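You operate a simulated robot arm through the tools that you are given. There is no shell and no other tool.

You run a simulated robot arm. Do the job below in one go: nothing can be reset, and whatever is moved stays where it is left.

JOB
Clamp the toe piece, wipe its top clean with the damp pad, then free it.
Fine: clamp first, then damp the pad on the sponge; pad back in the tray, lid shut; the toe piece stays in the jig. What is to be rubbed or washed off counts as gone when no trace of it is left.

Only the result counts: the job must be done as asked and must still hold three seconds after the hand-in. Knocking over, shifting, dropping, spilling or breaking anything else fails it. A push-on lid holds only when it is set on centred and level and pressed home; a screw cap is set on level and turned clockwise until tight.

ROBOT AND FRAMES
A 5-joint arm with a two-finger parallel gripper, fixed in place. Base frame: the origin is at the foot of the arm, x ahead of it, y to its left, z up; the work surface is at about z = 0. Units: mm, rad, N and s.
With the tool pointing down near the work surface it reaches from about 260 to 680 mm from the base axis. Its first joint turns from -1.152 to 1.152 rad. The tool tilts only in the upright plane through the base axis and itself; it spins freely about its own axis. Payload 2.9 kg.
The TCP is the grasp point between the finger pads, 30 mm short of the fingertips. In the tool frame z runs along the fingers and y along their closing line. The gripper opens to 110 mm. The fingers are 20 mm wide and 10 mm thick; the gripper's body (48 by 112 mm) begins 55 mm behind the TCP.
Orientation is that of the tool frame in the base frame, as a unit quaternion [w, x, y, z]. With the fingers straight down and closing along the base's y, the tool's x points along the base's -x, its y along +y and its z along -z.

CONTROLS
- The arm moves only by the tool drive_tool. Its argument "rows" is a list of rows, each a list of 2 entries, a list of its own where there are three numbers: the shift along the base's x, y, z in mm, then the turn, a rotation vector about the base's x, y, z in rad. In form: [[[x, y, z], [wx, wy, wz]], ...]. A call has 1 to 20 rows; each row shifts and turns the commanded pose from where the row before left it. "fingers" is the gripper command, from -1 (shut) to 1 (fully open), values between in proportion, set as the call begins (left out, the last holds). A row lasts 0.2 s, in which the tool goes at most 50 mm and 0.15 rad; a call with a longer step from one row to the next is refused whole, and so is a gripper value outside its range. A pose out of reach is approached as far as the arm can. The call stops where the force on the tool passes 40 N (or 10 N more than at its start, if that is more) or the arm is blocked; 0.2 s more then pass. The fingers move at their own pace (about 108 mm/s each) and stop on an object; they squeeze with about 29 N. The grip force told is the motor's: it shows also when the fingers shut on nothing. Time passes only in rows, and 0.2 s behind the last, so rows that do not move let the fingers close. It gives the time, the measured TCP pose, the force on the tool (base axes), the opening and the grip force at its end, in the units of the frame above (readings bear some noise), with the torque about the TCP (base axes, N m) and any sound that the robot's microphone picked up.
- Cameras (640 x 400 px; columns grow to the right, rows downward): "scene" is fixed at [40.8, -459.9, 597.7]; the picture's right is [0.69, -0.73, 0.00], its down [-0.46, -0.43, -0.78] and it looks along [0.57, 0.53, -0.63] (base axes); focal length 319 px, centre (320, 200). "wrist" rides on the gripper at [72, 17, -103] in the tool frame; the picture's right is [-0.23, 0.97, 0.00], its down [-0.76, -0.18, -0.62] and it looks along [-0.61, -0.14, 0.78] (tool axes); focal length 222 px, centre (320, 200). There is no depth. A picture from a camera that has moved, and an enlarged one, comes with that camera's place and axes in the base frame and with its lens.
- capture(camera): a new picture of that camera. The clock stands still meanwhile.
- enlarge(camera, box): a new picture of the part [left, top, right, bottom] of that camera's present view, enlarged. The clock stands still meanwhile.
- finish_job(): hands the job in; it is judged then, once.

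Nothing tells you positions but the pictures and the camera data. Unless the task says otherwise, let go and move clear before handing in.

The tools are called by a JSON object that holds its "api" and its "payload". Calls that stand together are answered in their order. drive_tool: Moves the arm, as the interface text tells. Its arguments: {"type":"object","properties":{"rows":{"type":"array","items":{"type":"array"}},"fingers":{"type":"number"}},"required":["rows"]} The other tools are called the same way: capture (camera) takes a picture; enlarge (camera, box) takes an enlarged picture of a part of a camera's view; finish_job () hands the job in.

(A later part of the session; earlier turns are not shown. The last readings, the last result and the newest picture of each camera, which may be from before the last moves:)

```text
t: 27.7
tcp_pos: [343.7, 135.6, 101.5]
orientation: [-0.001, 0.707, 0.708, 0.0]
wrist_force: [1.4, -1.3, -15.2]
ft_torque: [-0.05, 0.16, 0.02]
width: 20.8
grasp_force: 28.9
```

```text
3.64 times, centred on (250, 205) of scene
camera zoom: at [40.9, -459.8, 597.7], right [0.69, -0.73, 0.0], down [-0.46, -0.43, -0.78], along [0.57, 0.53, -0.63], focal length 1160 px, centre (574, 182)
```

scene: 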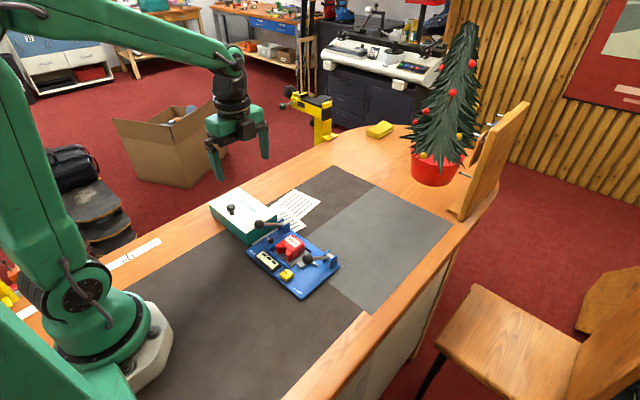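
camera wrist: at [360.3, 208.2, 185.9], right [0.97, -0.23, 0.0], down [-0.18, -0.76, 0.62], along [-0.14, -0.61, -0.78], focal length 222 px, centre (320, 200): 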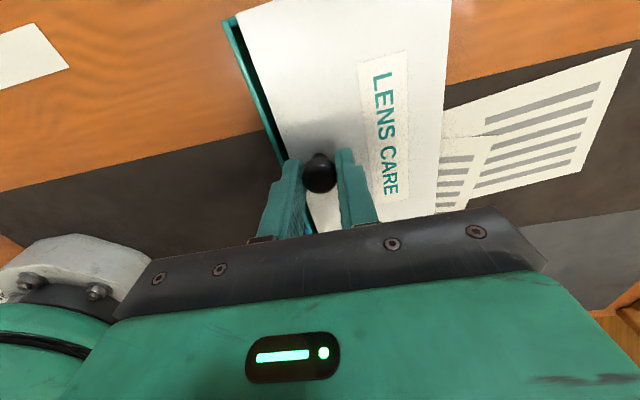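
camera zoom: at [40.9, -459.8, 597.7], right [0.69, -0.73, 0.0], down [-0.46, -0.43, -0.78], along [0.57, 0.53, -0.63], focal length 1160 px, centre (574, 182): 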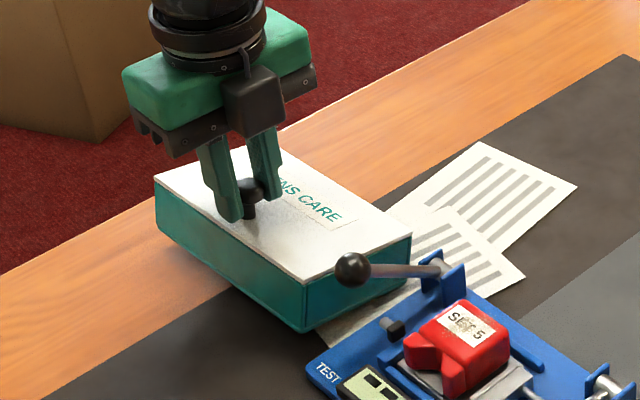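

The box still comes up with the lid (about 15 N), and in between they looked offset from each other. I'll look closer before doing anything else.

{"api": "enlarge", "payload": {"camera": "scene", "box": [215, 180, 275, 245]}}

{"api": "capture", "payload": {"camera": "wrist"}}

{"api": "enlarge", "payload": {"camera": "wrist", "box": [200, 0, 480, 220]}}

```text
6.15 times, centred on (245, 212) of scene
camera zoom: at [40.9, -459.8, 597.7], right [0.69, -0.73, 0.0], down [-0.46, -0.43, -0.78], along [0.57, 0.53, -0.63], focal length 1963 px, centre (782, 123)
```

zoom: 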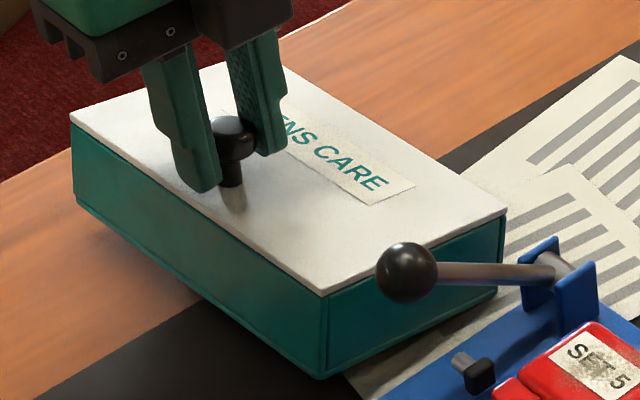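

```text
taken
camera wrist: at [359.5, 208.1, 204.2], right [0.97, -0.23, 0.0], down [-0.18, -0.76, 0.62], along [-0.14, -0.61, -0.78], focal length 222 px, centre (320, 200)
```

wrist: 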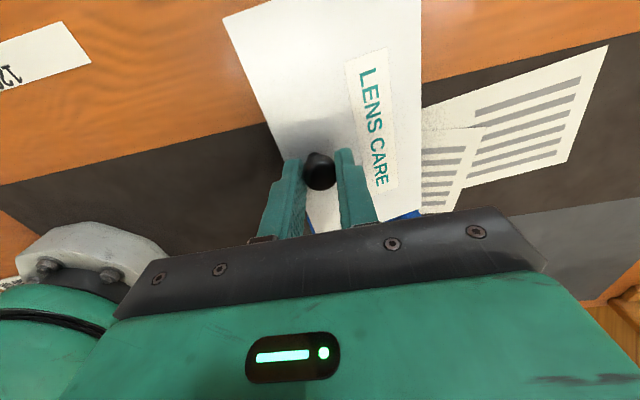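

```text
1.82 times, centred on (340, 110) of wrist
camera zoom: at [359.5, 208.1, 204.2], right [0.97, -0.23, 0.0], down [-0.18, -0.76, 0.62], along [-0.14, -0.61, -0.78], focal length 404 px, centre (284, 364)
```

zoom: 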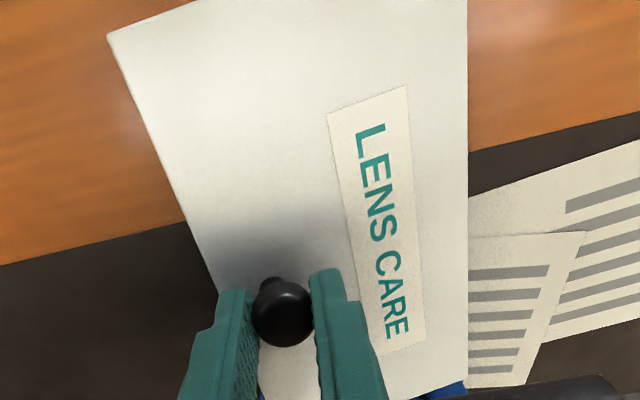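

Zooming on the lid seam will tell me whether this is a hinge, a slide or a push fit.

{"api": "enlarge", "payload": {"camera": "scene", "box": [222, 200, 262, 230]}}

{"api": "enlarge", "payload": {"camera": "scene", "box": [244, 210, 284, 240]}}

{"api": "enlarge", "payload": {"camera": "scene", "box": [208, 180, 248, 215]}}

```text
13.33 times, centred on (242, 215) of scene
camera zoom: at [40.9, -459.8, 597.7], right [0.69, -0.73, 0.0], down [-0.46, -0.43, -0.78], along [0.57, 0.53, -0.63], focal length 4253 px, centre (1360, 0)
```

zoom: 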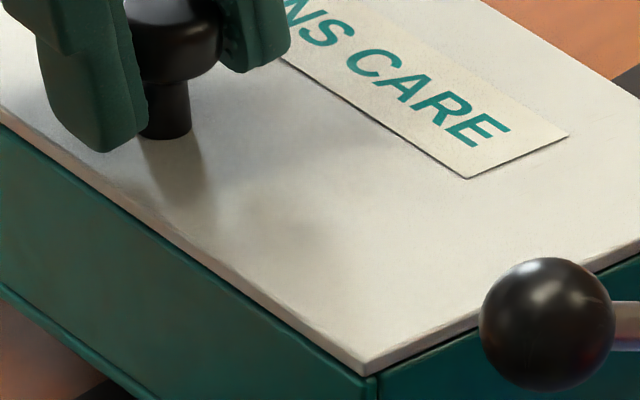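

```text
13.33 times, centred on (264, 225) of scene
camera zoom: at [40.9, -459.8, 597.7], right [0.69, -0.73, 0.0], down [-0.46, -0.43, -0.78], along [0.57, 0.53, -0.63], focal length 4253 px, centre (1067, -133)
```

zoom: 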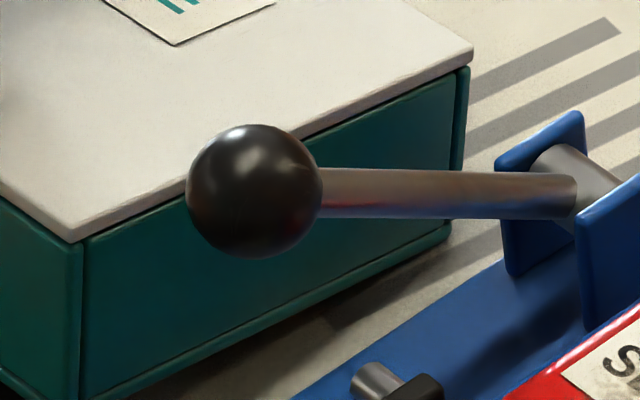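

```text
11.43 times, centred on (228, 198) of scene
camera zoom: at [40.9, -459.8, 597.7], right [0.69, -0.73, 0.0], down [-0.46, -0.43, -0.78], along [0.57, 0.53, -0.63], focal length 3645 px, centre (1371, 229)
```

zoom: 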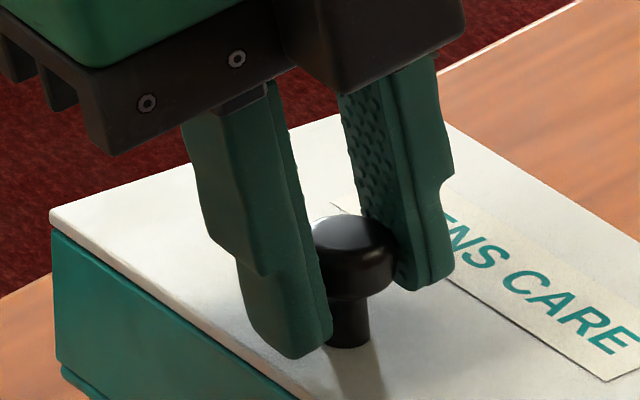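

The measurements show that the box is tilting about its back bottom edge while the lid stays stuck to it; it isn't fully lifted. I'll lower it in small steps and watch what the lid does.

{"api": "drive_tool", "payload": {"rows": [[[0, 0, -2], [0, 0, 0]], [[0, 0, -2], [0, 0, 0]], [[0, 0, -2], [0, 0, 0]]], "fingers": -1}}

{"api": "enlarge", "payload": {"camera": "scene", "box": [205, 170, 285, 250]}}

```text
t: 28.5
tcp_pos: [344.0, 135.5, 96.0]
orientation: [0.0, 0.707, 0.707, 0.001]
wrist_force: [-0.7, 5.1, -4.8]
ft_torque: [0.54, -0.28, 0.02]
width: 20.9
grasp_force: 28.7
```

```text
5.00 times, centred on (245, 210) of scene
camera zoom: at [40.8, -459.8, 597.7], right [0.69, -0.73, 0.0], down [-0.46, -0.43, -0.78], along [0.57, 0.53, -0.63], focal length 1595 px, centre (695, 150)
```

zoom: 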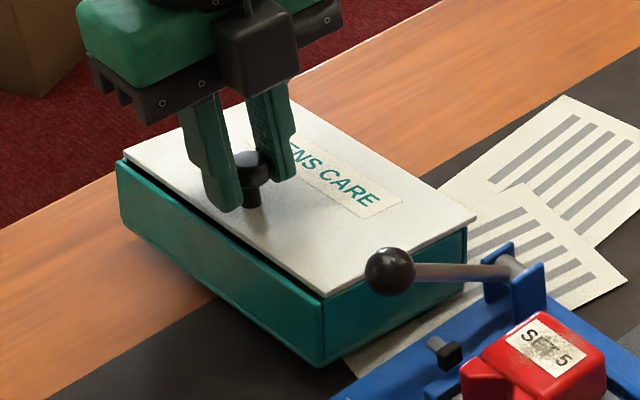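

The lid is now shifted about +x relative to the box, as if it can slide that way. I'll finish setting the box flat on the table and check again.

{"api": "drive_tool", "payload": {"rows": [[[0, 0, -2], [0, 0, 0]], [[0, 0, -2], [0, 0, 0]], [[0, 0, -2], [0, 0, 0]], [[0, 0, -2], [0, 0, 0]], [[0, 0, -2], [0, 0, 0]], [[0, 0, -2], [0, 0, 0]]], "fingers": -1}}

{"api": "enlarge", "payload": {"camera": "scene", "box": [205, 170, 285, 250]}}

{"api": "enlarge", "payload": {"camera": "wrist", "box": [200, 0, 480, 220]}}

```text
t: 29.9
tcp_pos: [345.1, 135.6, 85.8]
orientation: [0.002, 0.707, 0.707, 0.003]
wrist_force: [0.7, -4.8, 24.4]
ft_torque: [0.0, -0.02, 0.0]
width: 21.2
grasp_force: 28.8
```

```text
5.00 times, centred on (245, 210) of scene
camera zoom: at [40.7, -459.9, 597.7], right [0.69, -0.73, 0.0], down [-0.46, -0.43, -0.78], along [0.57, 0.53, -0.63], focal length 1595 px, centre (695, 150)
```

zoom: 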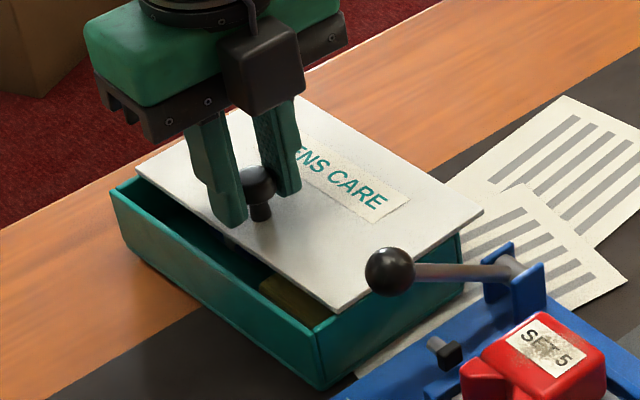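

```text
1.82 times, centred on (340, 110) of wrist
camera zoom: at [360.9, 208.4, 188.8], right [0.97, -0.23, 0.01], down [-0.18, -0.76, 0.62], along [-0.14, -0.6, -0.78], focal length 404 px, centre (284, 364)
```

zoom: 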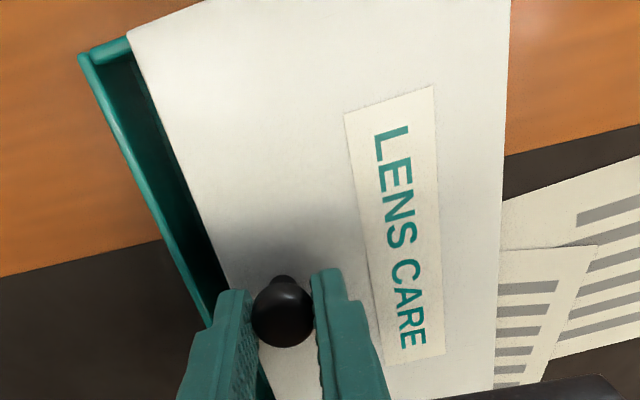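

The lid has come free of the box and is shifted about 15 mm toward +x. The box itself slid about 10 mm toward −x, which I'll correct later. I'll raise the lid slowly and make sure it doesn't catch.

{"api": "drive_tool", "payload": {"rows": [[[0, 0, 2], [0, 0, 0]], [[0, 0, 2], [0, 0, 0]], [[0, 0, 2], [0, 0, 0]]], "fingers": -1}}

{"api": "enlarge", "payload": {"camera": "scene", "box": [205, 170, 285, 250]}}

```text
t: 30.7
tcp_pos: [343.3, 133.3, 88.4]
orientation: [0.0, 0.707, 0.707, -0.002]
wrist_force: [-1.1, -0.1, -14.5]
ft_torque: [-0.2, 0.11, -0.08]
width: 21.2
grasp_force: 29.2
```

```text
5.00 times, centred on (245, 210) of scene
camera zoom: at [40.9, -459.8, 597.7], right [0.69, -0.73, 0.0], down [-0.46, -0.43, -0.78], along [0.57, 0.53, -0.63], focal length 1595 px, centre (695, 150)
```

zoom: 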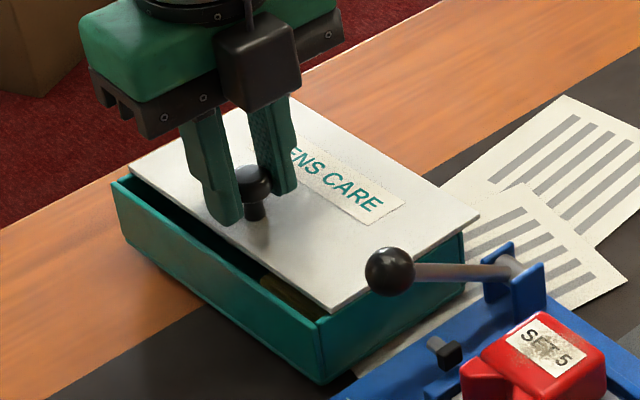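

Raising pulls the box up again with the same ~14.5 N, so something still attracts the lid to its seat. I'll lower to light contact and then drag the lid toward +x, which should either free it or carry the box back to where it stood.

{"api": "drive_tool", "payload": {"rows": [[[0, 0, -2], [0, 0, 0]], [[2, 0, -1.5], [0, 0, 0]], [[3, 0, 0], [0, 0, 0]], [[3, 0, 0], [0, 0, 0]], [[3, 0, 0], [0, 0, 0]], [[3, 0, 0], [0, 0, 0]]], "fingers": -1}}

{"api": "enlarge", "payload": {"camera": "scene", "box": [205, 170, 285, 250]}}

{"api": "enlarge", "payload": {"camera": "wrist", "box": [200, 0, 480, 220]}}

```text
t: 32.1
tcp_pos: [357.9, 135.9, 86.6]
orientation: [0.001, 0.707, 0.707, 0.0]
wrist_force: [-0.9, 5.0, -8.5]
ft_torque: [-0.15, 0.02, 0.01]
width: 21.4
grasp_force: 28.8
```

```text
5.00 times, centred on (245, 210) of scene
camera zoom: at [40.8, -459.8, 597.7], right [0.69, -0.73, 0.0], down [-0.46, -0.43, -0.78], along [0.57, 0.53, -0.63], focal length 1595 px, centre (695, 150)
```

zoom: 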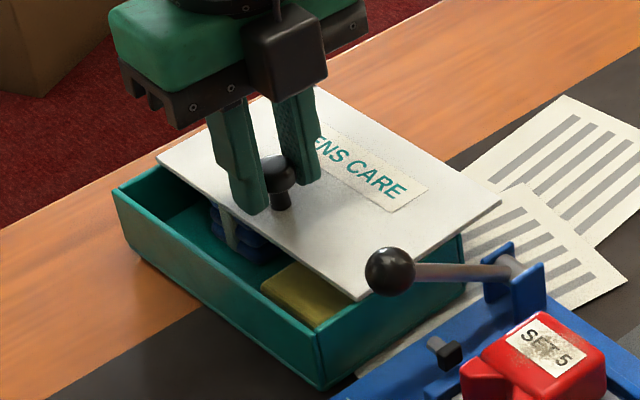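

```text
1.82 times, centred on (340, 110) of wrist
camera zoom: at [373.8, 208.2, 189.4], right [0.97, -0.23, 0.0], down [-0.18, -0.76, 0.62], along [-0.14, -0.61, -0.78], focal length 404 px, centre (284, 364)
```

zoom: 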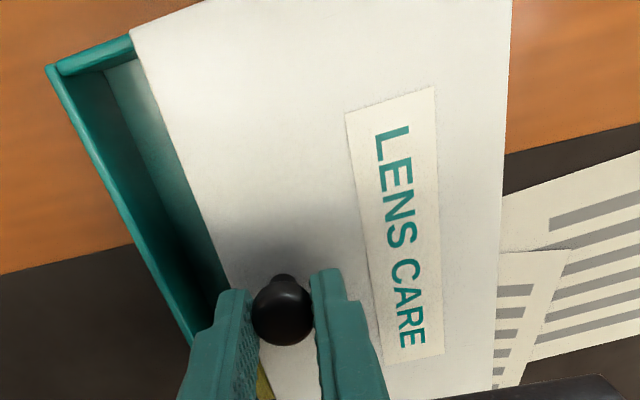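

The lid slides off toward +x while the box stays put, and I can now see a blue pad and a yellow sponge inside. I'll raise it a little here and watch the force.

{"api": "drive_tool", "payload": {"rows": [[[2, 0, 1], [0, 0, 0]], [[2, 0, 2], [0, 0, 0]], [[0, 0, 2], [0, 0, 0]]], "fingers": -1}}

{"api": "enlarge", "payload": {"camera": "scene", "box": [205, 170, 285, 250]}}

```text
t: 32.9
tcp_pos: [361.4, 134.6, 89.6]
orientation: [0.0, 0.707, 0.707, 0.0]
wrist_force: [-0.3, 0.3, -16.6]
ft_torque: [0.21, 0.02, 0.02]
width: 21.1
grasp_force: 29.3
```

```text
5.00 times, centred on (245, 210) of scene
camera zoom: at [40.9, -459.8, 597.7], right [0.69, -0.73, 0.0], down [-0.46, -0.43, -0.78], along [0.57, 0.53, -0.63], focal length 1595 px, centre (695, 150)
```

zoom: 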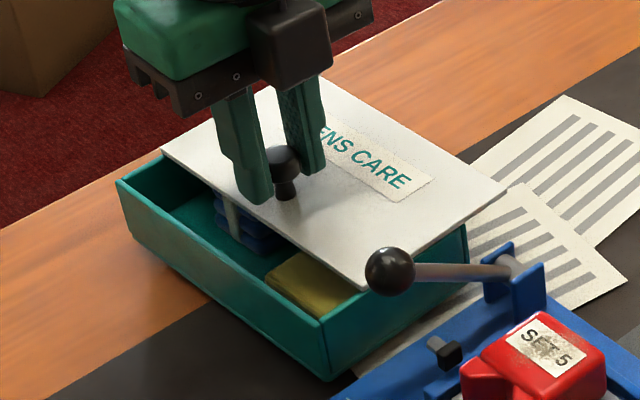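

The lid behaves like a sliding lid running toward +x on the box, which explains why lifting takes the box along. I'll set the box flat again with near-zero vertical load.

{"api": "drive_tool", "payload": {"rows": [[[0, 0, -1], [0, 0, 0]], [[0, 0, -1], [0, 0, 0]], [[0, 0, -1], [0, 0, 0]]], "fingers": -1}}

{"api": "enlarge", "payload": {"camera": "scene", "box": [205, 170, 285, 250]}}

```text
t: 33.7
tcp_pos: [361.8, 135.6, 87.9]
orientation: [0.0, 0.707, 0.707, 0.001]
wrist_force: [0.0, -0.8, -16.9]
ft_torque: [0.21, 0.04, -0.02]
width: 21.0
grasp_force: 28.6
```

```text
5.00 times, centred on (245, 210) of scene
camera zoom: at [40.9, -459.8, 597.7], right [0.69, -0.73, 0.0], down [-0.46, -0.43, -0.78], along [0.57, 0.53, -0.63], focal length 1595 px, centre (695, 150)
```

zoom: 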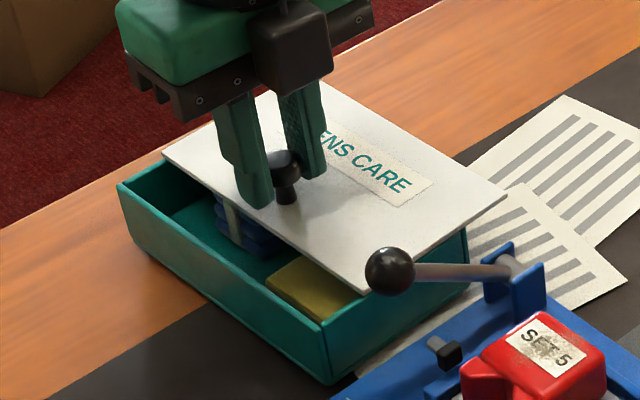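

The load is still about −17 N, so the box isn't down yet. I'll lower further in 1 mm steps.

{"api": "drive_tool", "payload": {"rows": [[[0, 0, -1], [0, 0, 0]], [[0, 0, -1], [0, 0, 0]]], "fingers": -1}}

{"api": "enlarge", "payload": {"camera": "scene", "box": [205, 170, 285, 250]}}

```text
t: 34.3
tcp_pos: [362.5, 135.7, 87.2]
orientation: [0.0, 0.707, 0.707, 0.001]
wrist_force: [-1.5, -1.9, -7.3]
ft_torque: [-0.85, 0.04, -0.02]
width: 21.2
grasp_force: 29.3
```

```text
5.00 times, centred on (245, 210) of scene
camera zoom: at [40.8, -459.8, 597.7], right [0.69, -0.73, 0.0], down [-0.46, -0.43, -0.78], along [0.57, 0.53, -0.63], focal length 1595 px, centre (695, 150)
```

zoom: 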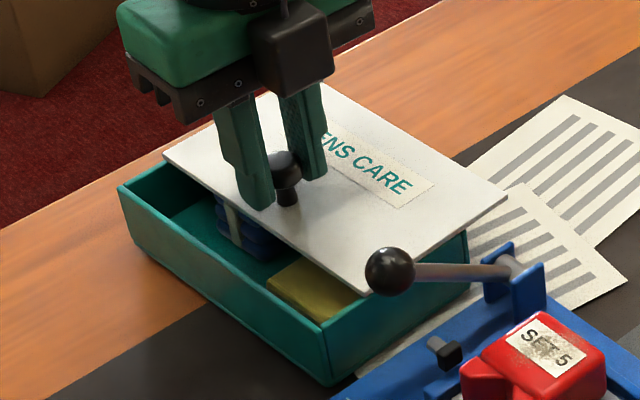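

{"api": "drive_tool", "payload": {"rows": [[[0, 0, -0.7], [0, 0, 0]], [[0, 0, -0.7], [0, 0, 0]]], "fingers": -1}}

{"api": "capture", "payload": {"camera": "wrist"}}

```text
t: 34.9
tcp_pos: [363.2, 136.3, 86.3]
orientation: [0.001, 0.707, 0.707, 0.003]
wrist_force: [-0.7, -7.4, 15.4]
ft_torque: [-0.39, 0.06, 0.0]
width: 21.3
grasp_force: 29.4
```

```text
taken
camera wrist: at [378.7, 208.3, 189.8], right [0.97, -0.23, 0.0], down [-0.18, -0.76, 0.62], along [-0.14, -0.61, -0.78], focal length 222 px, centre (320, 200)
```

wrist: 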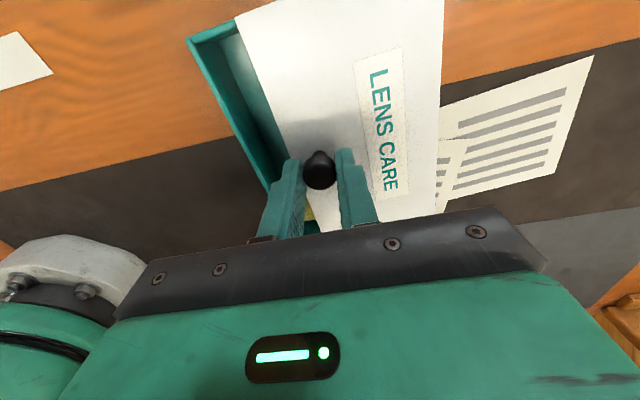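

Contact is stiff here, with neutral height near z = 86.6. I'll ease up slightly and slide the lid further along +x.

{"api": "drive_tool", "payload": {"rows": [[[0, 0, 0.5], [0, 0, 0]], [[4, 0.2, 0], [0, 0, 0]], [[5, 0.2, 0], [0, 0, 0]], [[5, 0.2, 0], [0, 0, 0]], [[5, 0.2, 0], [0, 0, 0]], [[5, 0.2, 0], [0, 0, 0]]], "fingers": -1}}

{"api": "enlarge", "payload": {"camera": "scene", "box": [205, 160, 295, 250]}}

```text
t: 36.3
tcp_pos: [386.2, 137.5, 85.9]
orientation: [0.001, 0.707, 0.707, 0.0]
wrist_force: [-1.0, 4.7, 23.7]
ft_torque: [0.11, 0.03, -0.02]
width: 21.3
grasp_force: 29.0
```

```text
4.44 times, centred on (250, 205) of scene
camera zoom: at [40.7, -459.9, 597.7], right [0.69, -0.73, 0.0], down [-0.46, -0.43, -0.78], along [0.57, 0.53, -0.63], focal length 1418 px, centre (631, 178)
```

zoom: 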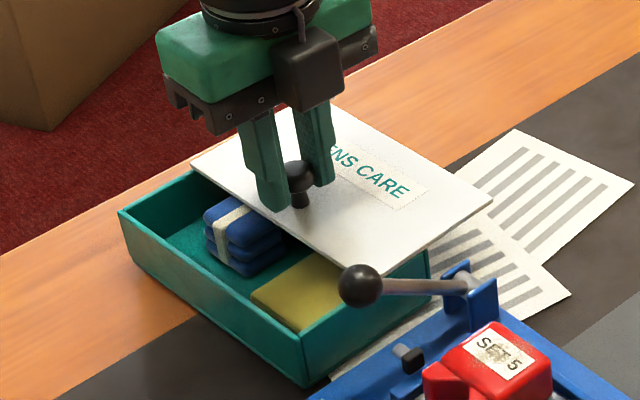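

The lid slides cleanly and the pad and sponge are coming into view. I'll ease the downward load and keep sliding.

{"api": "drive_tool", "payload": {"rows": [[[0, 0, 1], [0, 0, 0]], [[5, 0.2, 0], [0, 0, 0]], [[5, 0.2, 0], [0, 0, 0]], [[5, 0.2, 0], [0, 0, 0]], [[5, 0.2, 0], [0, 0, 0]]], "fingers": -1}}

{"api": "enlarge", "payload": {"camera": "scene", "box": [205, 160, 295, 250]}}

```text
t: 37.5
tcp_pos: [405.1, 137.0, 85.4]
orientation: [-0.001, 0.707, 0.707, -0.001]
wrist_force: [-2.3, 9.7, 1.7]
ft_torque: [0.55, 0.03, -0.06]
width: 21.2
grasp_force: 29.5
```

```text
4.44 times, centred on (250, 205) of scene
camera zoom: at [40.8, -459.9, 597.7], right [0.69, -0.73, 0.0], down [-0.46, -0.43, -0.78], along [0.57, 0.53, -0.63], focal length 1418 px, centre (631, 178)
```

zoom: 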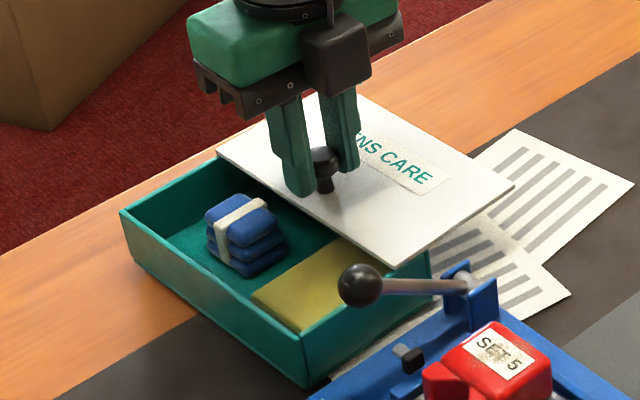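

Pad and sponge are exposed. I'll relieve the sideways load and slide further to find the end of travel.

{"api": "drive_tool", "payload": {"rows": [[[0, 1, 0], [0, 0, 0]], [[5, 0.3, 0], [0, 0, 0]], [[5, 0.3, 0], [0, 0, 0]], [[5, 0.3, 0], [0, 0, 0]], [[5, 0.3, 0], [0, 0, 0]]], "fingers": -1}}

{"api": "enlarge", "payload": {"camera": "scene", "box": [205, 150, 305, 250]}}

```text
t: 38.7
tcp_pos: [425.2, 140.3, 86.3]
orientation: [0.0, 0.707, 0.707, -0.001]
wrist_force: [-9.5, 0.2, 0.6]
ft_torque: [0.17, 0.17, -0.06]
width: 21.5
grasp_force: 29.0
```

```text
4.00 times, centred on (255, 200) of scene
camera zoom: at [40.8, -459.8, 597.7], right [0.69, -0.73, 0.0], down [-0.46, -0.43, -0.78], along [0.57, 0.53, -0.63], focal length 1276 px, centre (580, 200)
```

zoom: 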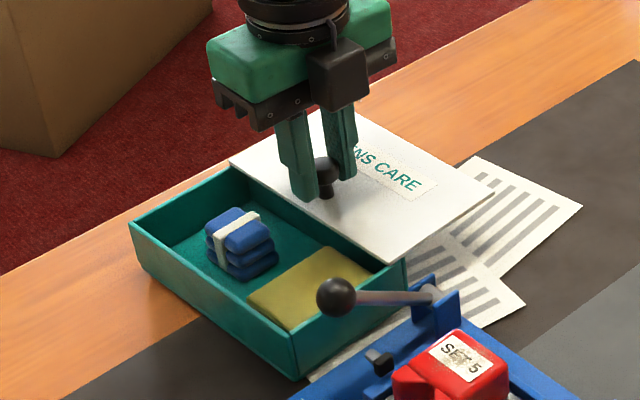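

The lid has reached its end stop (about 78 mm of travel), and the box was drawn back to nearly its old x position. With the load near zero, I'll ease back 1 mm, open the fingers and rise clear.

{"api": "drive_tool", "payload": {"rows": [[[-1.5, 0, 0], [0, 0, 0]], [[-1, 0, 0], [0, 0, 0]]], "fingers": -1}}

{"api": "drive_tool", "payload": {"rows": [[[0, 0, 0], [0, 0, 0]], [[0, 0, 0], [0, 0, 0]]], "fingers": -0.2}}

{"api": "enlarge", "payload": {"camera": "scene", "box": [205, 150, 305, 250]}}

```text
t: 39.3
tcp_pos: [424.5, 140.7, 86.5]
orientation: [0.001, 0.707, 0.707, 0.0]
wrist_force: [0.5, 0.8, -8.7]
ft_torque: [0.57, -0.12, -0.01]
width: 21.0
grasp_force: 29.1
```

```text
t: 39.9
tcp_pos: [423.1, 139.3, 86.8]
orientation: [0.001, 0.707, 0.707, 0.0]
wrist_force: [-0.4, -0.1, 0.5]
ft_torque: [0.02, -0.02, -0.03]
width: 44.0
grasp_force: 0.1
```

```text
4.00 times, centred on (255, 200) of scene
camera zoom: at [40.8, -459.9, 597.7], right [0.69, -0.73, 0.0], down [-0.46, -0.43, -0.78], along [0.57, 0.53, -0.63], focal length 1276 px, centre (580, 200)
```

zoom: 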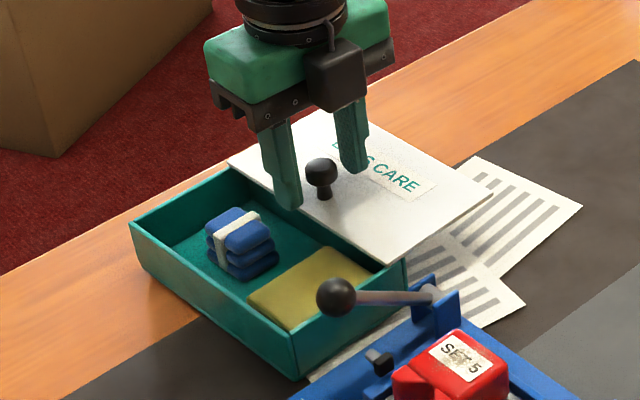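

The lid stays open on its own. I'll rise and move so the wrist camera looks down into the tray.

{"api": "drive_tool", "payload": {"rows": [[[0, 0, 20], [0, 0, 0]], [[0, 0, 30], [0, 0, 0]], [[-12, -8, 30], [0, 0, 0]], [[-18, -10, 20], [0, 0, 0]], [[-18, -10, 20], [0, 0, 0]]], "fingers": 1}}

{"api": "capture", "payload": {"camera": "wrist"}}

{"api": "enlarge", "payload": {"camera": "wrist", "box": [200, 0, 440, 160]}}

{"api": "enlarge", "payload": {"camera": "scene", "box": [205, 160, 315, 260]}}

```text
t: 41.1
tcp_pos: [375.2, 111.5, 207.1]
orientation: [0.001, 0.708, 0.707, 0.0]
wrist_force: [0.1, -0.6, -0.3]
ft_torque: [-0.02, 0.01, -0.05]
width: 109.7
grasp_force: 0.1
```

```text
taken
camera wrist: at [391.5, 183.7, 309.7], right [0.97, -0.23, 0.0], down [-0.18, -0.76, 0.62], along [-0.14, -0.61, -0.78], focal length 222 px, centre (320, 200)
```

wrist: 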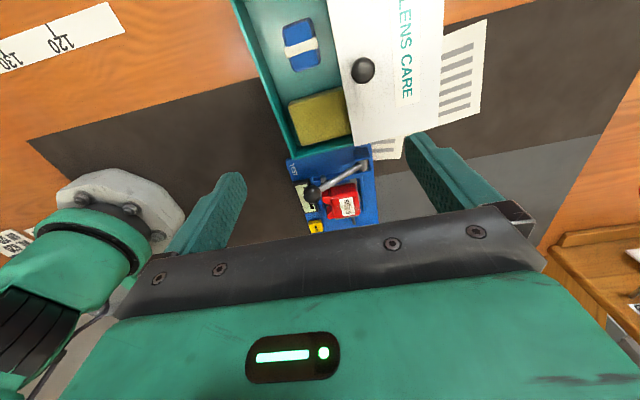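

```text
2.50 times, centred on (320, 80) of wrist
camera zoom: at [391.5, 183.7, 309.7], right [0.97, -0.23, 0.0], down [-0.18, -0.76, 0.62], along [-0.14, -0.61, -0.78], focal length 555 px, centre (320, 500)
```

zoom: 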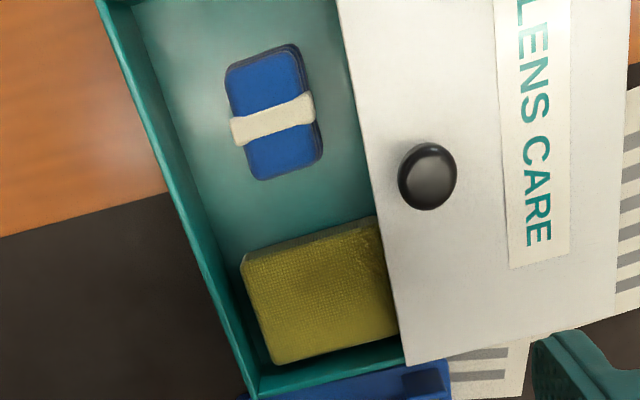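

```text
4.00 times, centred on (260, 210) of scene
camera zoom: at [40.8, -459.8, 597.7], right [0.69, -0.73, 0.0], down [-0.46, -0.43, -0.78], along [0.57, 0.53, -0.63], focal length 1276 px, centre (560, 160)
```

zoom: 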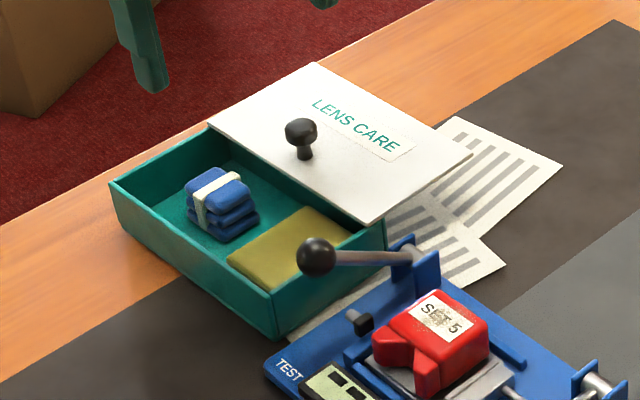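

I can see everything now. The pad is about 30 × 38 mm, centred near (368, 168.7) with its top at z ≈ 36. The sponge centre is near (371, 89), and the lid is parked with its front edge at x ≈ 402. I'll spin +90° so the fingers close along y, clear of the lid, and hover over the pad.

{"api": "drive_tool", "payload": {"rows": [[[0, 5, 0], [0, 0, 0.1428]], [[0, 5, 0], [0, 0, 0.1428]], [[0, 5, 0], [0, 0, 0.1428]], [[0, 5, 0], [0, 0, 0.1428]], [[0, 5, 0], [0, 0, 0.1428]], [[0, 5, -5], [0, 0, 0.1428]], [[0, 5, -5], [0, 0, 0.1428]], [[-1, 5, -10], [0, 0, 0.1428]], [[-2, 6, -20], [0, 0, 0.1428]], [[-2, 6, -20], [0, 0, 0.1428]], [[-2, 5, -20], [0, 0, 0.1428]]], "fingers": -0.05}}

{"api": "capture", "payload": {"camera": "wrist"}}

{"api": "enlarge", "payload": {"camera": "wrist", "box": [200, 50, 440, 220]}}

{"api": "enlarge", "payload": {"camera": "scene", "box": [205, 140, 315, 250]}}

```text
t: 43.5
tcp_pos: [368.7, 169.7, 126.0]
orientation: [0.001, -0.001, 1.0, 0.0]
wrist_force: [0.0, 0.0, -0.8]
ft_torque: [0.01, 0.02, 0.01]
width: 52.3
grasp_force: 0.0
```

```text
taken
camera wrist: at [295.1, 185.7, 229.1], right [0.22, 0.97, 0.0], down [0.76, -0.18, 0.62], along [0.61, -0.14, -0.78], focal length 222 px, centre (320, 200)
```

wrist: 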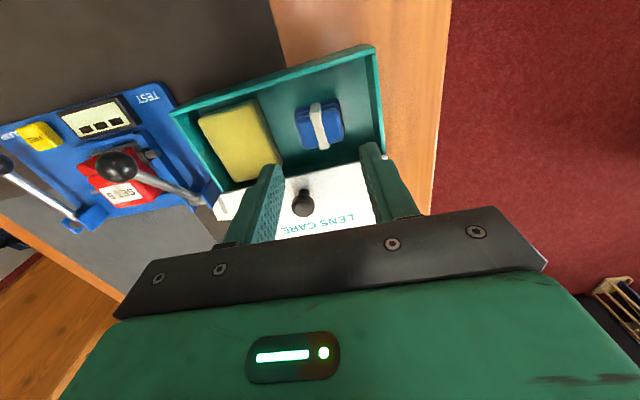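

```text
2.35 times, centred on (320, 135) of wrist
camera zoom: at [295.1, 185.7, 229.1], right [0.22, 0.97, 0.0], down [0.76, -0.18, 0.62], along [0.61, -0.14, -0.78], focal length 523 px, centre (320, 353)
```

zoom: 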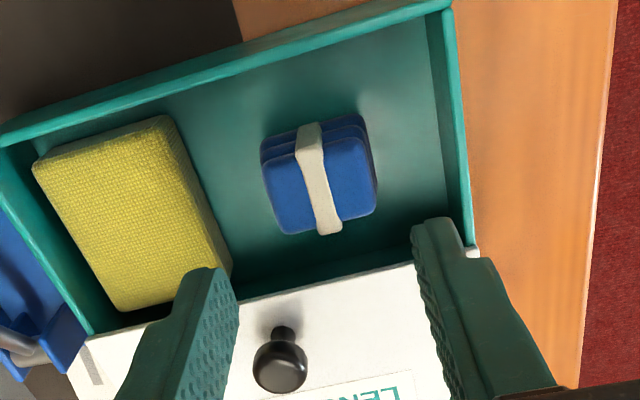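

```text
3.64 times, centred on (260, 195) of scene
camera zoom: at [40.8, -459.9, 597.7], right [0.69, -0.73, 0.0], down [-0.46, -0.43, -0.78], along [0.57, 0.53, -0.63], focal length 1160 px, centre (538, 218)
```

zoom: 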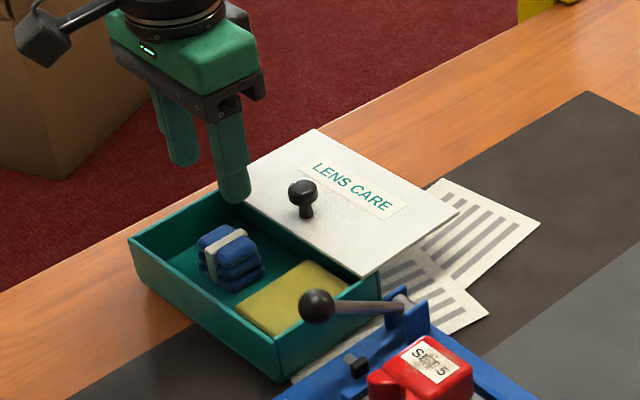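

The pad is centred under the fingers at (368, 168.5). I'll descend to fingertip height z ≈ 14, leaving the lower part of the pad protruding, then close.

{"api": "drive_tool", "payload": {"rows": [[[0, -0.5, -20], [0, 0, 0]], [[0, -0.5, -20], [0, 0, 0]], [[0, 0, -20], [0, 0, 0]], [[0, 0, -12], [0, 0, 0]], [[0, 0, -6], [0, 0, 0]], [[0, 0, -4], [0, 0, 0]]], "fingers": -0.05}}

{"api": "enlarge", "payload": {"camera": "wrist", "box": [200, 50, 440, 220]}}

{"api": "enlarge", "payload": {"camera": "scene", "box": [205, 160, 285, 240]}}

```text
t: 44.9
tcp_pos: [368.5, 168.6, 46.1]
orientation: [0.0, 0.001, 1.0, 0.0]
wrist_force: [0.2, -0.2, 0.4]
ft_torque: [-0.01, -0.01, 0.0]
width: 52.2
grasp_force: 0.1
```

```text
2.35 times, centred on (320, 135) of wrist
camera zoom: at [294.9, 184.8, 147.6], right [0.23, 0.97, 0.0], down [0.76, -0.18, 0.62], along [0.61, -0.14, -0.78], focal length 523 px, centre (320, 353)
```

zoom: 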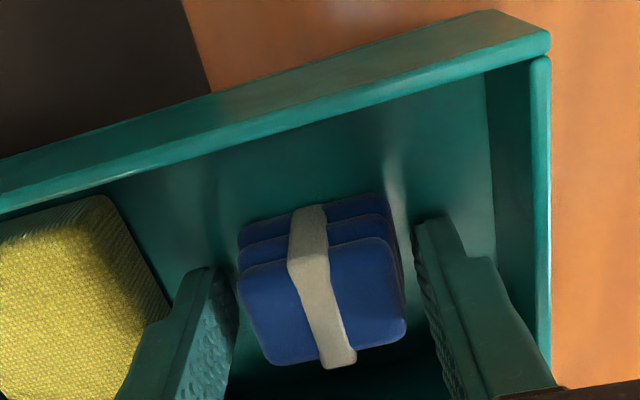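

```text
5.00 times, centred on (245, 200) of scene
camera zoom: at [40.8, -459.9, 597.7], right [0.69, -0.73, 0.0], down [-0.46, -0.43, -0.78], along [0.57, 0.53, -0.63], focal length 1595 px, centre (695, 200)
```

zoom: 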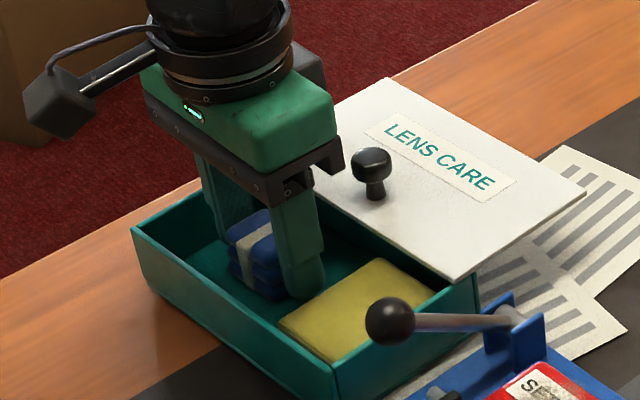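

The pad sits squarely between the fingers. Closing now.

{"api": "drive_tool", "payload": {"rows": [[[0, 0.3, 0], [0, 0, 0]], [[0, 0, 0], [0, 0, 0]], [[0, 0, 0], [0, 0, 0]]], "fingers": -1}}

{"api": "enlarge", "payload": {"camera": "wrist", "box": [200, 50, 440, 220]}}

```text
t: 45.7
tcp_pos: [368.5, 167.4, 44.7]
orientation: [0.001, 0.0, 1.0, -0.001]
wrist_force: [0.4, 0.0, 0.8]
ft_torque: [0.04, -0.03, 0.03]
width: 43.0
grasp_force: 29.3
```

```text
2.35 times, centred on (320, 135) of wrist
camera zoom: at [294.9, 185.2, 147.6], right [0.23, 0.97, 0.0], down [0.76, -0.18, 0.62], along [0.61, -0.14, -0.78], focal length 523 px, centre (320, 353)
```

zoom: 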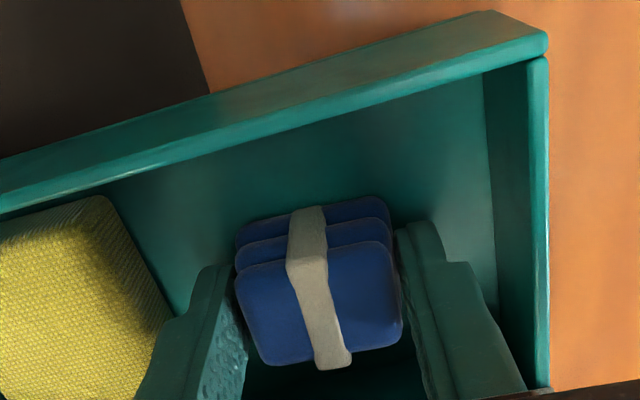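

Gripped at 43 mm. I'll lift the pad straight up.

{"api": "drive_tool", "payload": {"rows": [[[0, 0, 5], [0, 0, 0]], [[0, 0, 10], [0, 0, 0]], [[0, 0, 15], [0, 0, 0]], [[0, 0, 20], [0, 0, 0]], [[0, 0, 15], [0, 0, 0]]], "fingers": -1}}

{"api": "capture", "payload": {"camera": "wrist"}}

{"api": "enlarge", "payload": {"camera": "scene", "box": [205, 140, 305, 240]}}

```text
t: 46.9
tcp_pos: [368.1, 166.9, 110.5]
orientation: [-0.001, 0.0, 1.0, 0.0]
wrist_force: [-0.4, -0.4, -0.1]
ft_torque: [0.03, 0.01, -0.02]
width: 43.1
grasp_force: 29.2
```

```text
taken
camera wrist: at [295.3, 185.0, 212.3], right [0.23, 0.97, 0.0], down [0.76, -0.18, 0.62], along [0.61, -0.14, -0.78], focal length 222 px, centre (320, 200)
```

wrist: 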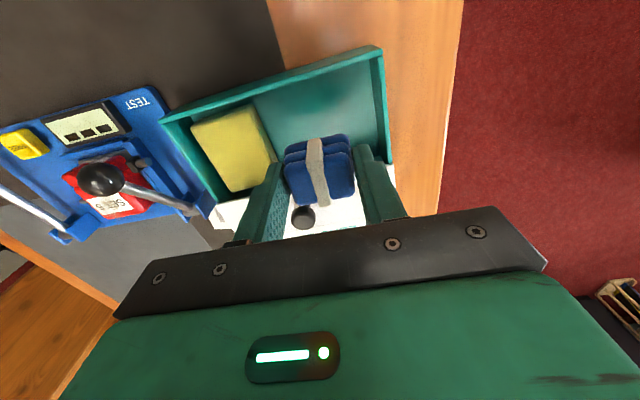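

```text
4.00 times, centred on (255, 190) of scene
camera zoom: at [40.8, -459.9, 597.7], right [0.69, -0.73, 0.0], down [-0.46, -0.43, -0.78], along [0.57, 0.53, -0.63], focal length 1276 px, centre (580, 240)
```

zoom: 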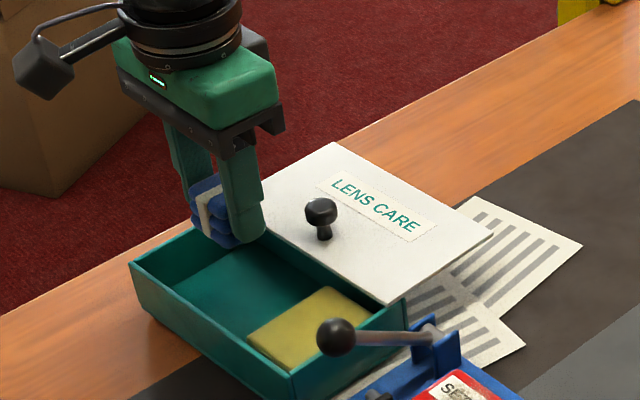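

The pad is held well. The sponge's top is at about z = 25, centred near (368, 88). I'll move over it and press the pad down gently.

{"api": "drive_tool", "payload": {"rows": [[[0, -26, 0], [0, 0, 0]], [[0, -26, 0], [0, 0, 0]], [[-1, -26, 0], [0, 0, 0]], [[0, 0, -15], [0, 0, 0]], [[0, 0, -15], [0, 0, 0]], [[0, 0, -5], [0, 0, 0]]], "fingers": -1}}

{"api": "capture", "payload": {"camera": "wrist"}}

{"api": "enlarge", "payload": {"camera": "scene", "box": [215, 160, 315, 260]}}

```text
t: 48.3
tcp_pos: [366.9, 89.5, 73.6]
orientation: [0.001, 0.0, 1.0, 0.0]
wrist_force: [0.3, -0.3, -0.9]
ft_torque: [0.0, 0.02, -0.01]
width: 42.9
grasp_force: 29.4
```

```text
taken
camera wrist: at [293.7, 107.4, 177.1], right [0.23, 0.97, 0.0], down [0.76, -0.18, 0.62], along [0.61, -0.14, -0.78], focal length 222 px, centre (320, 200)
```

wrist: 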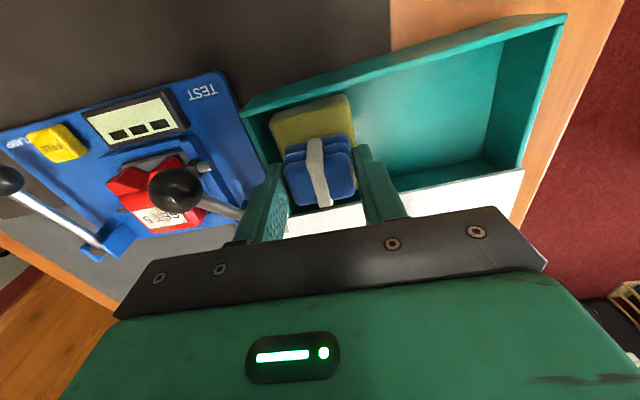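

```text
4.00 times, centred on (265, 210) of scene
camera zoom: at [40.8, -459.9, 597.7], right [0.69, -0.73, 0.0], down [-0.46, -0.43, -0.78], along [0.57, 0.53, -0.63], focal length 1276 px, centre (540, 160)
```

zoom: 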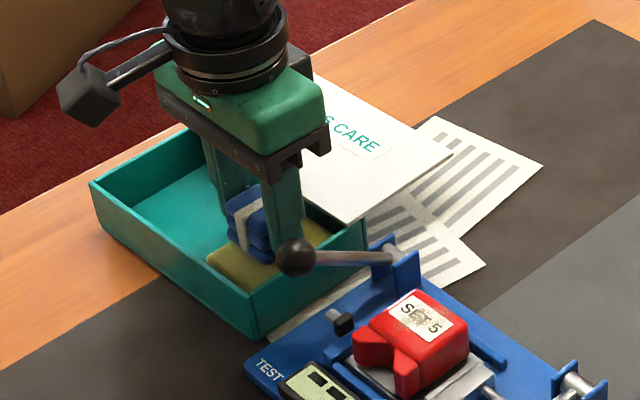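

The pad is over the sponge, within its outline. Pressing down now in small steps.

{"api": "drive_tool", "payload": {"rows": [[[0, 0, -3], [0, 0, 0]], [[0, 0, -2], [0, 0, 0]], [[0, 0, -2], [0, 0, 0]], [[0, 0, -1], [0, 0, 0]], [[0, 0, -1], [0, 0, 0]]], "fingers": -1}}

```text
t: 49.5
tcp_pos: [366.7, 89.3, 67.0]
orientation: [0.001, 0.0, 1.0, 0.0]
wrist_force: [-5.5, 0.3, 20.6]
ft_torque: [0.03, 0.21, 0.04]
width: 43.0
grasp_force: 29.2
```

Pressing with about 20 N. I'll hold this for a second, then check the pad.

{"api": "drive_tool", "payload": {"rows": [[[0, 0, 0], [0, 0, 0]], [[0, 0, 0], [0, 0, 0]], [[0, 0, 0], [0, 0, 0]], [[0, 0, 0], [0, 0, 0]], [[0, 0, 0], [0, 0, 0]]], "fingers": -1}}

{"api": "enlarge", "payload": {"camera": "scene", "box": [245, 195, 295, 240]}}

{"api": "drive_tool", "payload": {"rows": [[[0, 0, 3], [0, 0, 0]], [[0, 0, 10], [0, 0, 0]], [[0, 0, 25], [0, 0, 0]]], "fingers": -1}}

{"api": "enlarge", "payload": {"camera": "scene", "box": [245, 180, 295, 240]}}

{"api": "capture", "payload": {"camera": "wrist"}}

```text
t: 50.7
tcp_pos: [367.4, 90.4, 65.9]
orientation: [0.001, 0.0, 1.0, 0.0]
wrist_force: [2.1, 1.2, 20.3]
ft_torque: [0.01, -0.07, -0.01]
width: 42.9
grasp_force: 28.8
```

```text
8.89 times, centred on (270, 218) of scene
camera zoom: at [40.7, -459.9, 597.7], right [0.69, -0.73, 0.0], down [-0.46, -0.43, -0.78], along [0.57, 0.53, -0.63], focal length 2835 px, centre (764, 44)
```

zoom: 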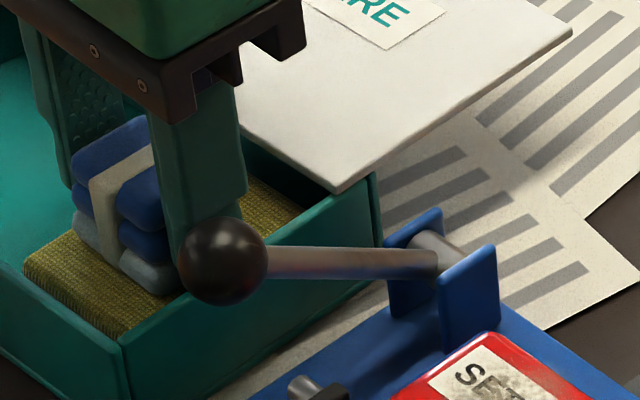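

```text
t: 51.5
tcp_pos: [366.7, 90.0, 103.9]
orientation: [-0.002, 0.0, 1.0, 0.0]
wrist_force: [0.1, 0.3, -0.3]
ft_torque: [0.01, 0.02, 0.01]
width: 43.1
grasp_force: 28.8
```

```text
6.67 times, centred on (270, 210) of scene
camera zoom: at [40.8, -459.9, 597.7], right [0.69, -0.73, 0.0], down [-0.46, -0.43, -0.78], along [0.57, 0.53, -0.63], focal length 2126 px, centre (653, 133)
```

zoom: 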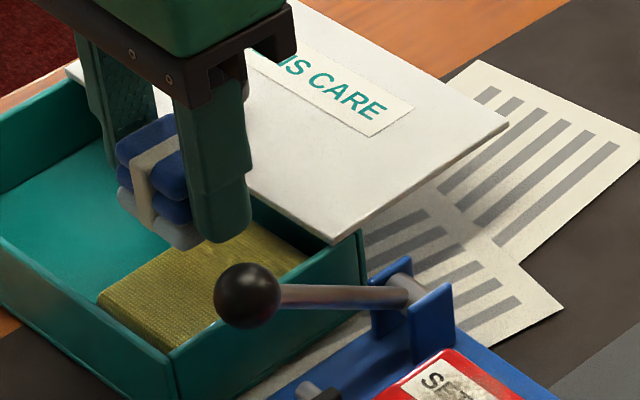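

```text
taken
camera wrist: at [293.1, 106.8, 206.7], right [0.23, 0.97, 0.0], down [0.76, -0.18, 0.62], along [0.61, -0.14, -0.78], focal length 222 px, centre (320, 200)
```

wrist: 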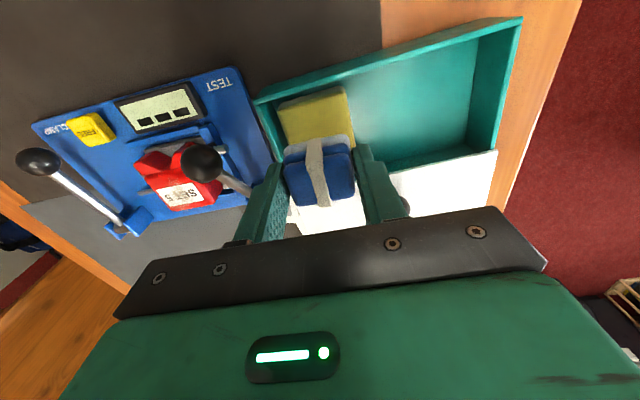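

The pad's underside has turned grey, so it is damp. The clamped toe piece's top spans roughly x 360–400, y −67 to −20, at z ≈ 41; it was pressed about 8 mm against its fence, which confirms the clamp. I'll rise well above the TEST lever and go over the toe piece.

{"api": "drive_tool", "payload": {"rows": [[[0, 0, 30], [0, 0, 0]], [[0, 0, 25], [0, 0, 0]], [[3, -33, 0], [0, 0, 0]], [[4, -33, 0], [0, 0, 0]], [[4, -33, 0], [0, 0, 0]], [[3, -34, 0], [0, 0, 0]]], "fingers": -1}}

{"api": "capture", "payload": {"camera": "wrist"}}

{"api": "enlarge", "payload": {"camera": "scene", "box": [250, 180, 350, 280]}}

```text
t: 52.9
tcp_pos: [381.6, -43.6, 158.8]
orientation: [0.0, 0.0, 1.0, 0.0]
wrist_force: [0.0, 0.4, -0.6]
ft_torque: [-0.01, -0.02, -0.02]
width: 43.2
grasp_force: 29.0
```

```text
taken
camera wrist: at [308.1, -27.1, 261.0], right [0.23, 0.97, 0.0], down [0.76, -0.18, 0.62], along [0.61, -0.14, -0.78], focal length 222 px, centre (320, 200)
```

wrist: 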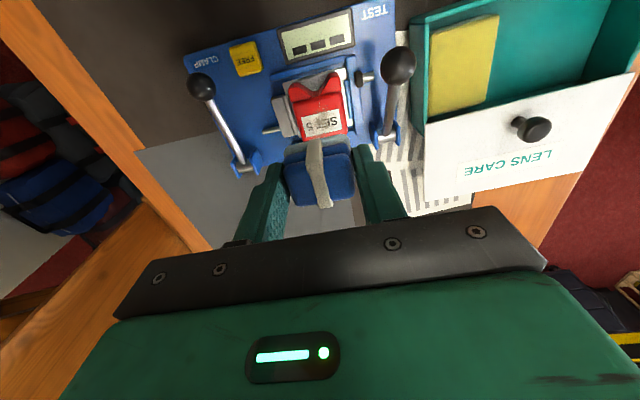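

```text
4.00 times, centred on (300, 230) of scene
camera zoom: at [40.8, -459.8, 597.7], right [0.69, -0.73, 0.0], down [-0.46, -0.43, -0.78], along [0.57, 0.53, -0.63], focal length 1276 px, centre (400, 80)
```

zoom: 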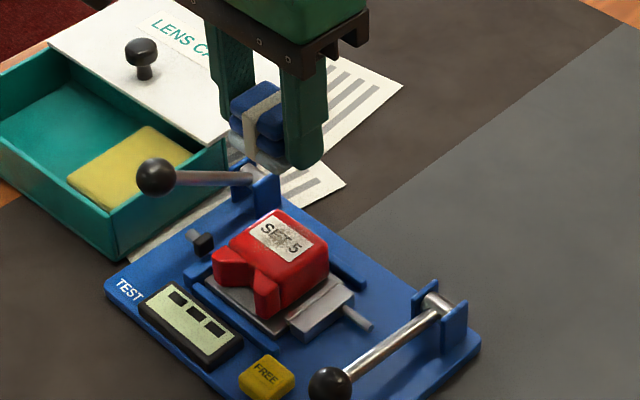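

Alignment looks right: the label centre is near (382, −42). I'll descend to just above the toe piece and then make contact gently.

{"api": "drive_tool", "payload": {"rows": [[[0, 1, -25], [0, 0, 0]], [[0, 0.5, -25], [0, 0, 0]], [[0, 0, -12], [0, 0, 0]], [[0, 0, -4], [0, 0, 0]], [[0, 0, -3], [0, 0, 0]]], "fingers": -1}}

{"api": "enlarge", "payload": {"camera": "scene", "box": [260, 200, 340, 270]}}

```text
t: 54.1
tcp_pos: [381.0, -41.8, 88.4]
orientation: [-0.001, 0.001, 1.0, 0.0]
wrist_force: [0.2, 0.2, -1.1]
ft_torque: [0.0, -0.03, 0.02]
width: 42.8
grasp_force: 28.8
```

```text
5.71 times, centred on (300, 235) of scene
camera zoom: at [40.8, -459.9, 597.7], right [0.69, -0.73, 0.0], down [-0.46, -0.43, -0.78], along [0.57, 0.53, -0.63], focal length 1823 px, centre (434, 0)
```

zoom: 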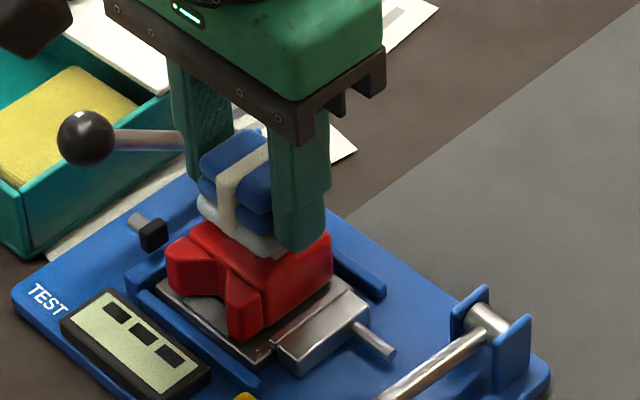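

{"api": "drive_tool", "payload": {"rows": [[[0, 0, -2], [0, 0, 0]], [[0, 0, -2], [0, 0, 0]], [[0, 0, -1], [0, 0, 0]]], "fingers": -1}}

```text
t: 54.9
tcp_pos: [380.9, -41.6, 84.8]
orientation: [0.0, 0.0, 1.0, 0.0]
wrist_force: [-0.2, 0.3, -0.1]
ft_torque: [0.02, -0.02, -0.02]
width: 43.1
grasp_force: 28.4
```

Not quite in contact yet; stepping down further.

{"api": "drive_tool", "payload": {"rows": [[[0, 0, -1], [0, 0, 0]], [[0, 0, -1], [0, 0, 0]]], "fingers": -1}}

{"api": "drive_tool", "payload": {"rows": [[[0, 0, -0.7], [0, 0, 0]]], "fingers": -1}}

```text
t: 55.5
tcp_pos: [381.2, -41.4, 83.5]
orientation: [0.001, 0.0, 1.0, 0.0]
wrist_force: [-6.9, -2.1, 20.8]
ft_torque: [-0.04, 0.21, 0.02]
width: 42.8
grasp_force: 28.9
```

```text
t: 55.9
tcp_pos: [382.0, -41.7, 83.5]
orientation: [0.0, -0.001, 1.0, 0.0]
wrist_force: [-4.7, -1.2, 21.7]
ft_torque: [-0.07, 0.15, 0.02]
width: 43.0
grasp_force: 29.2
```

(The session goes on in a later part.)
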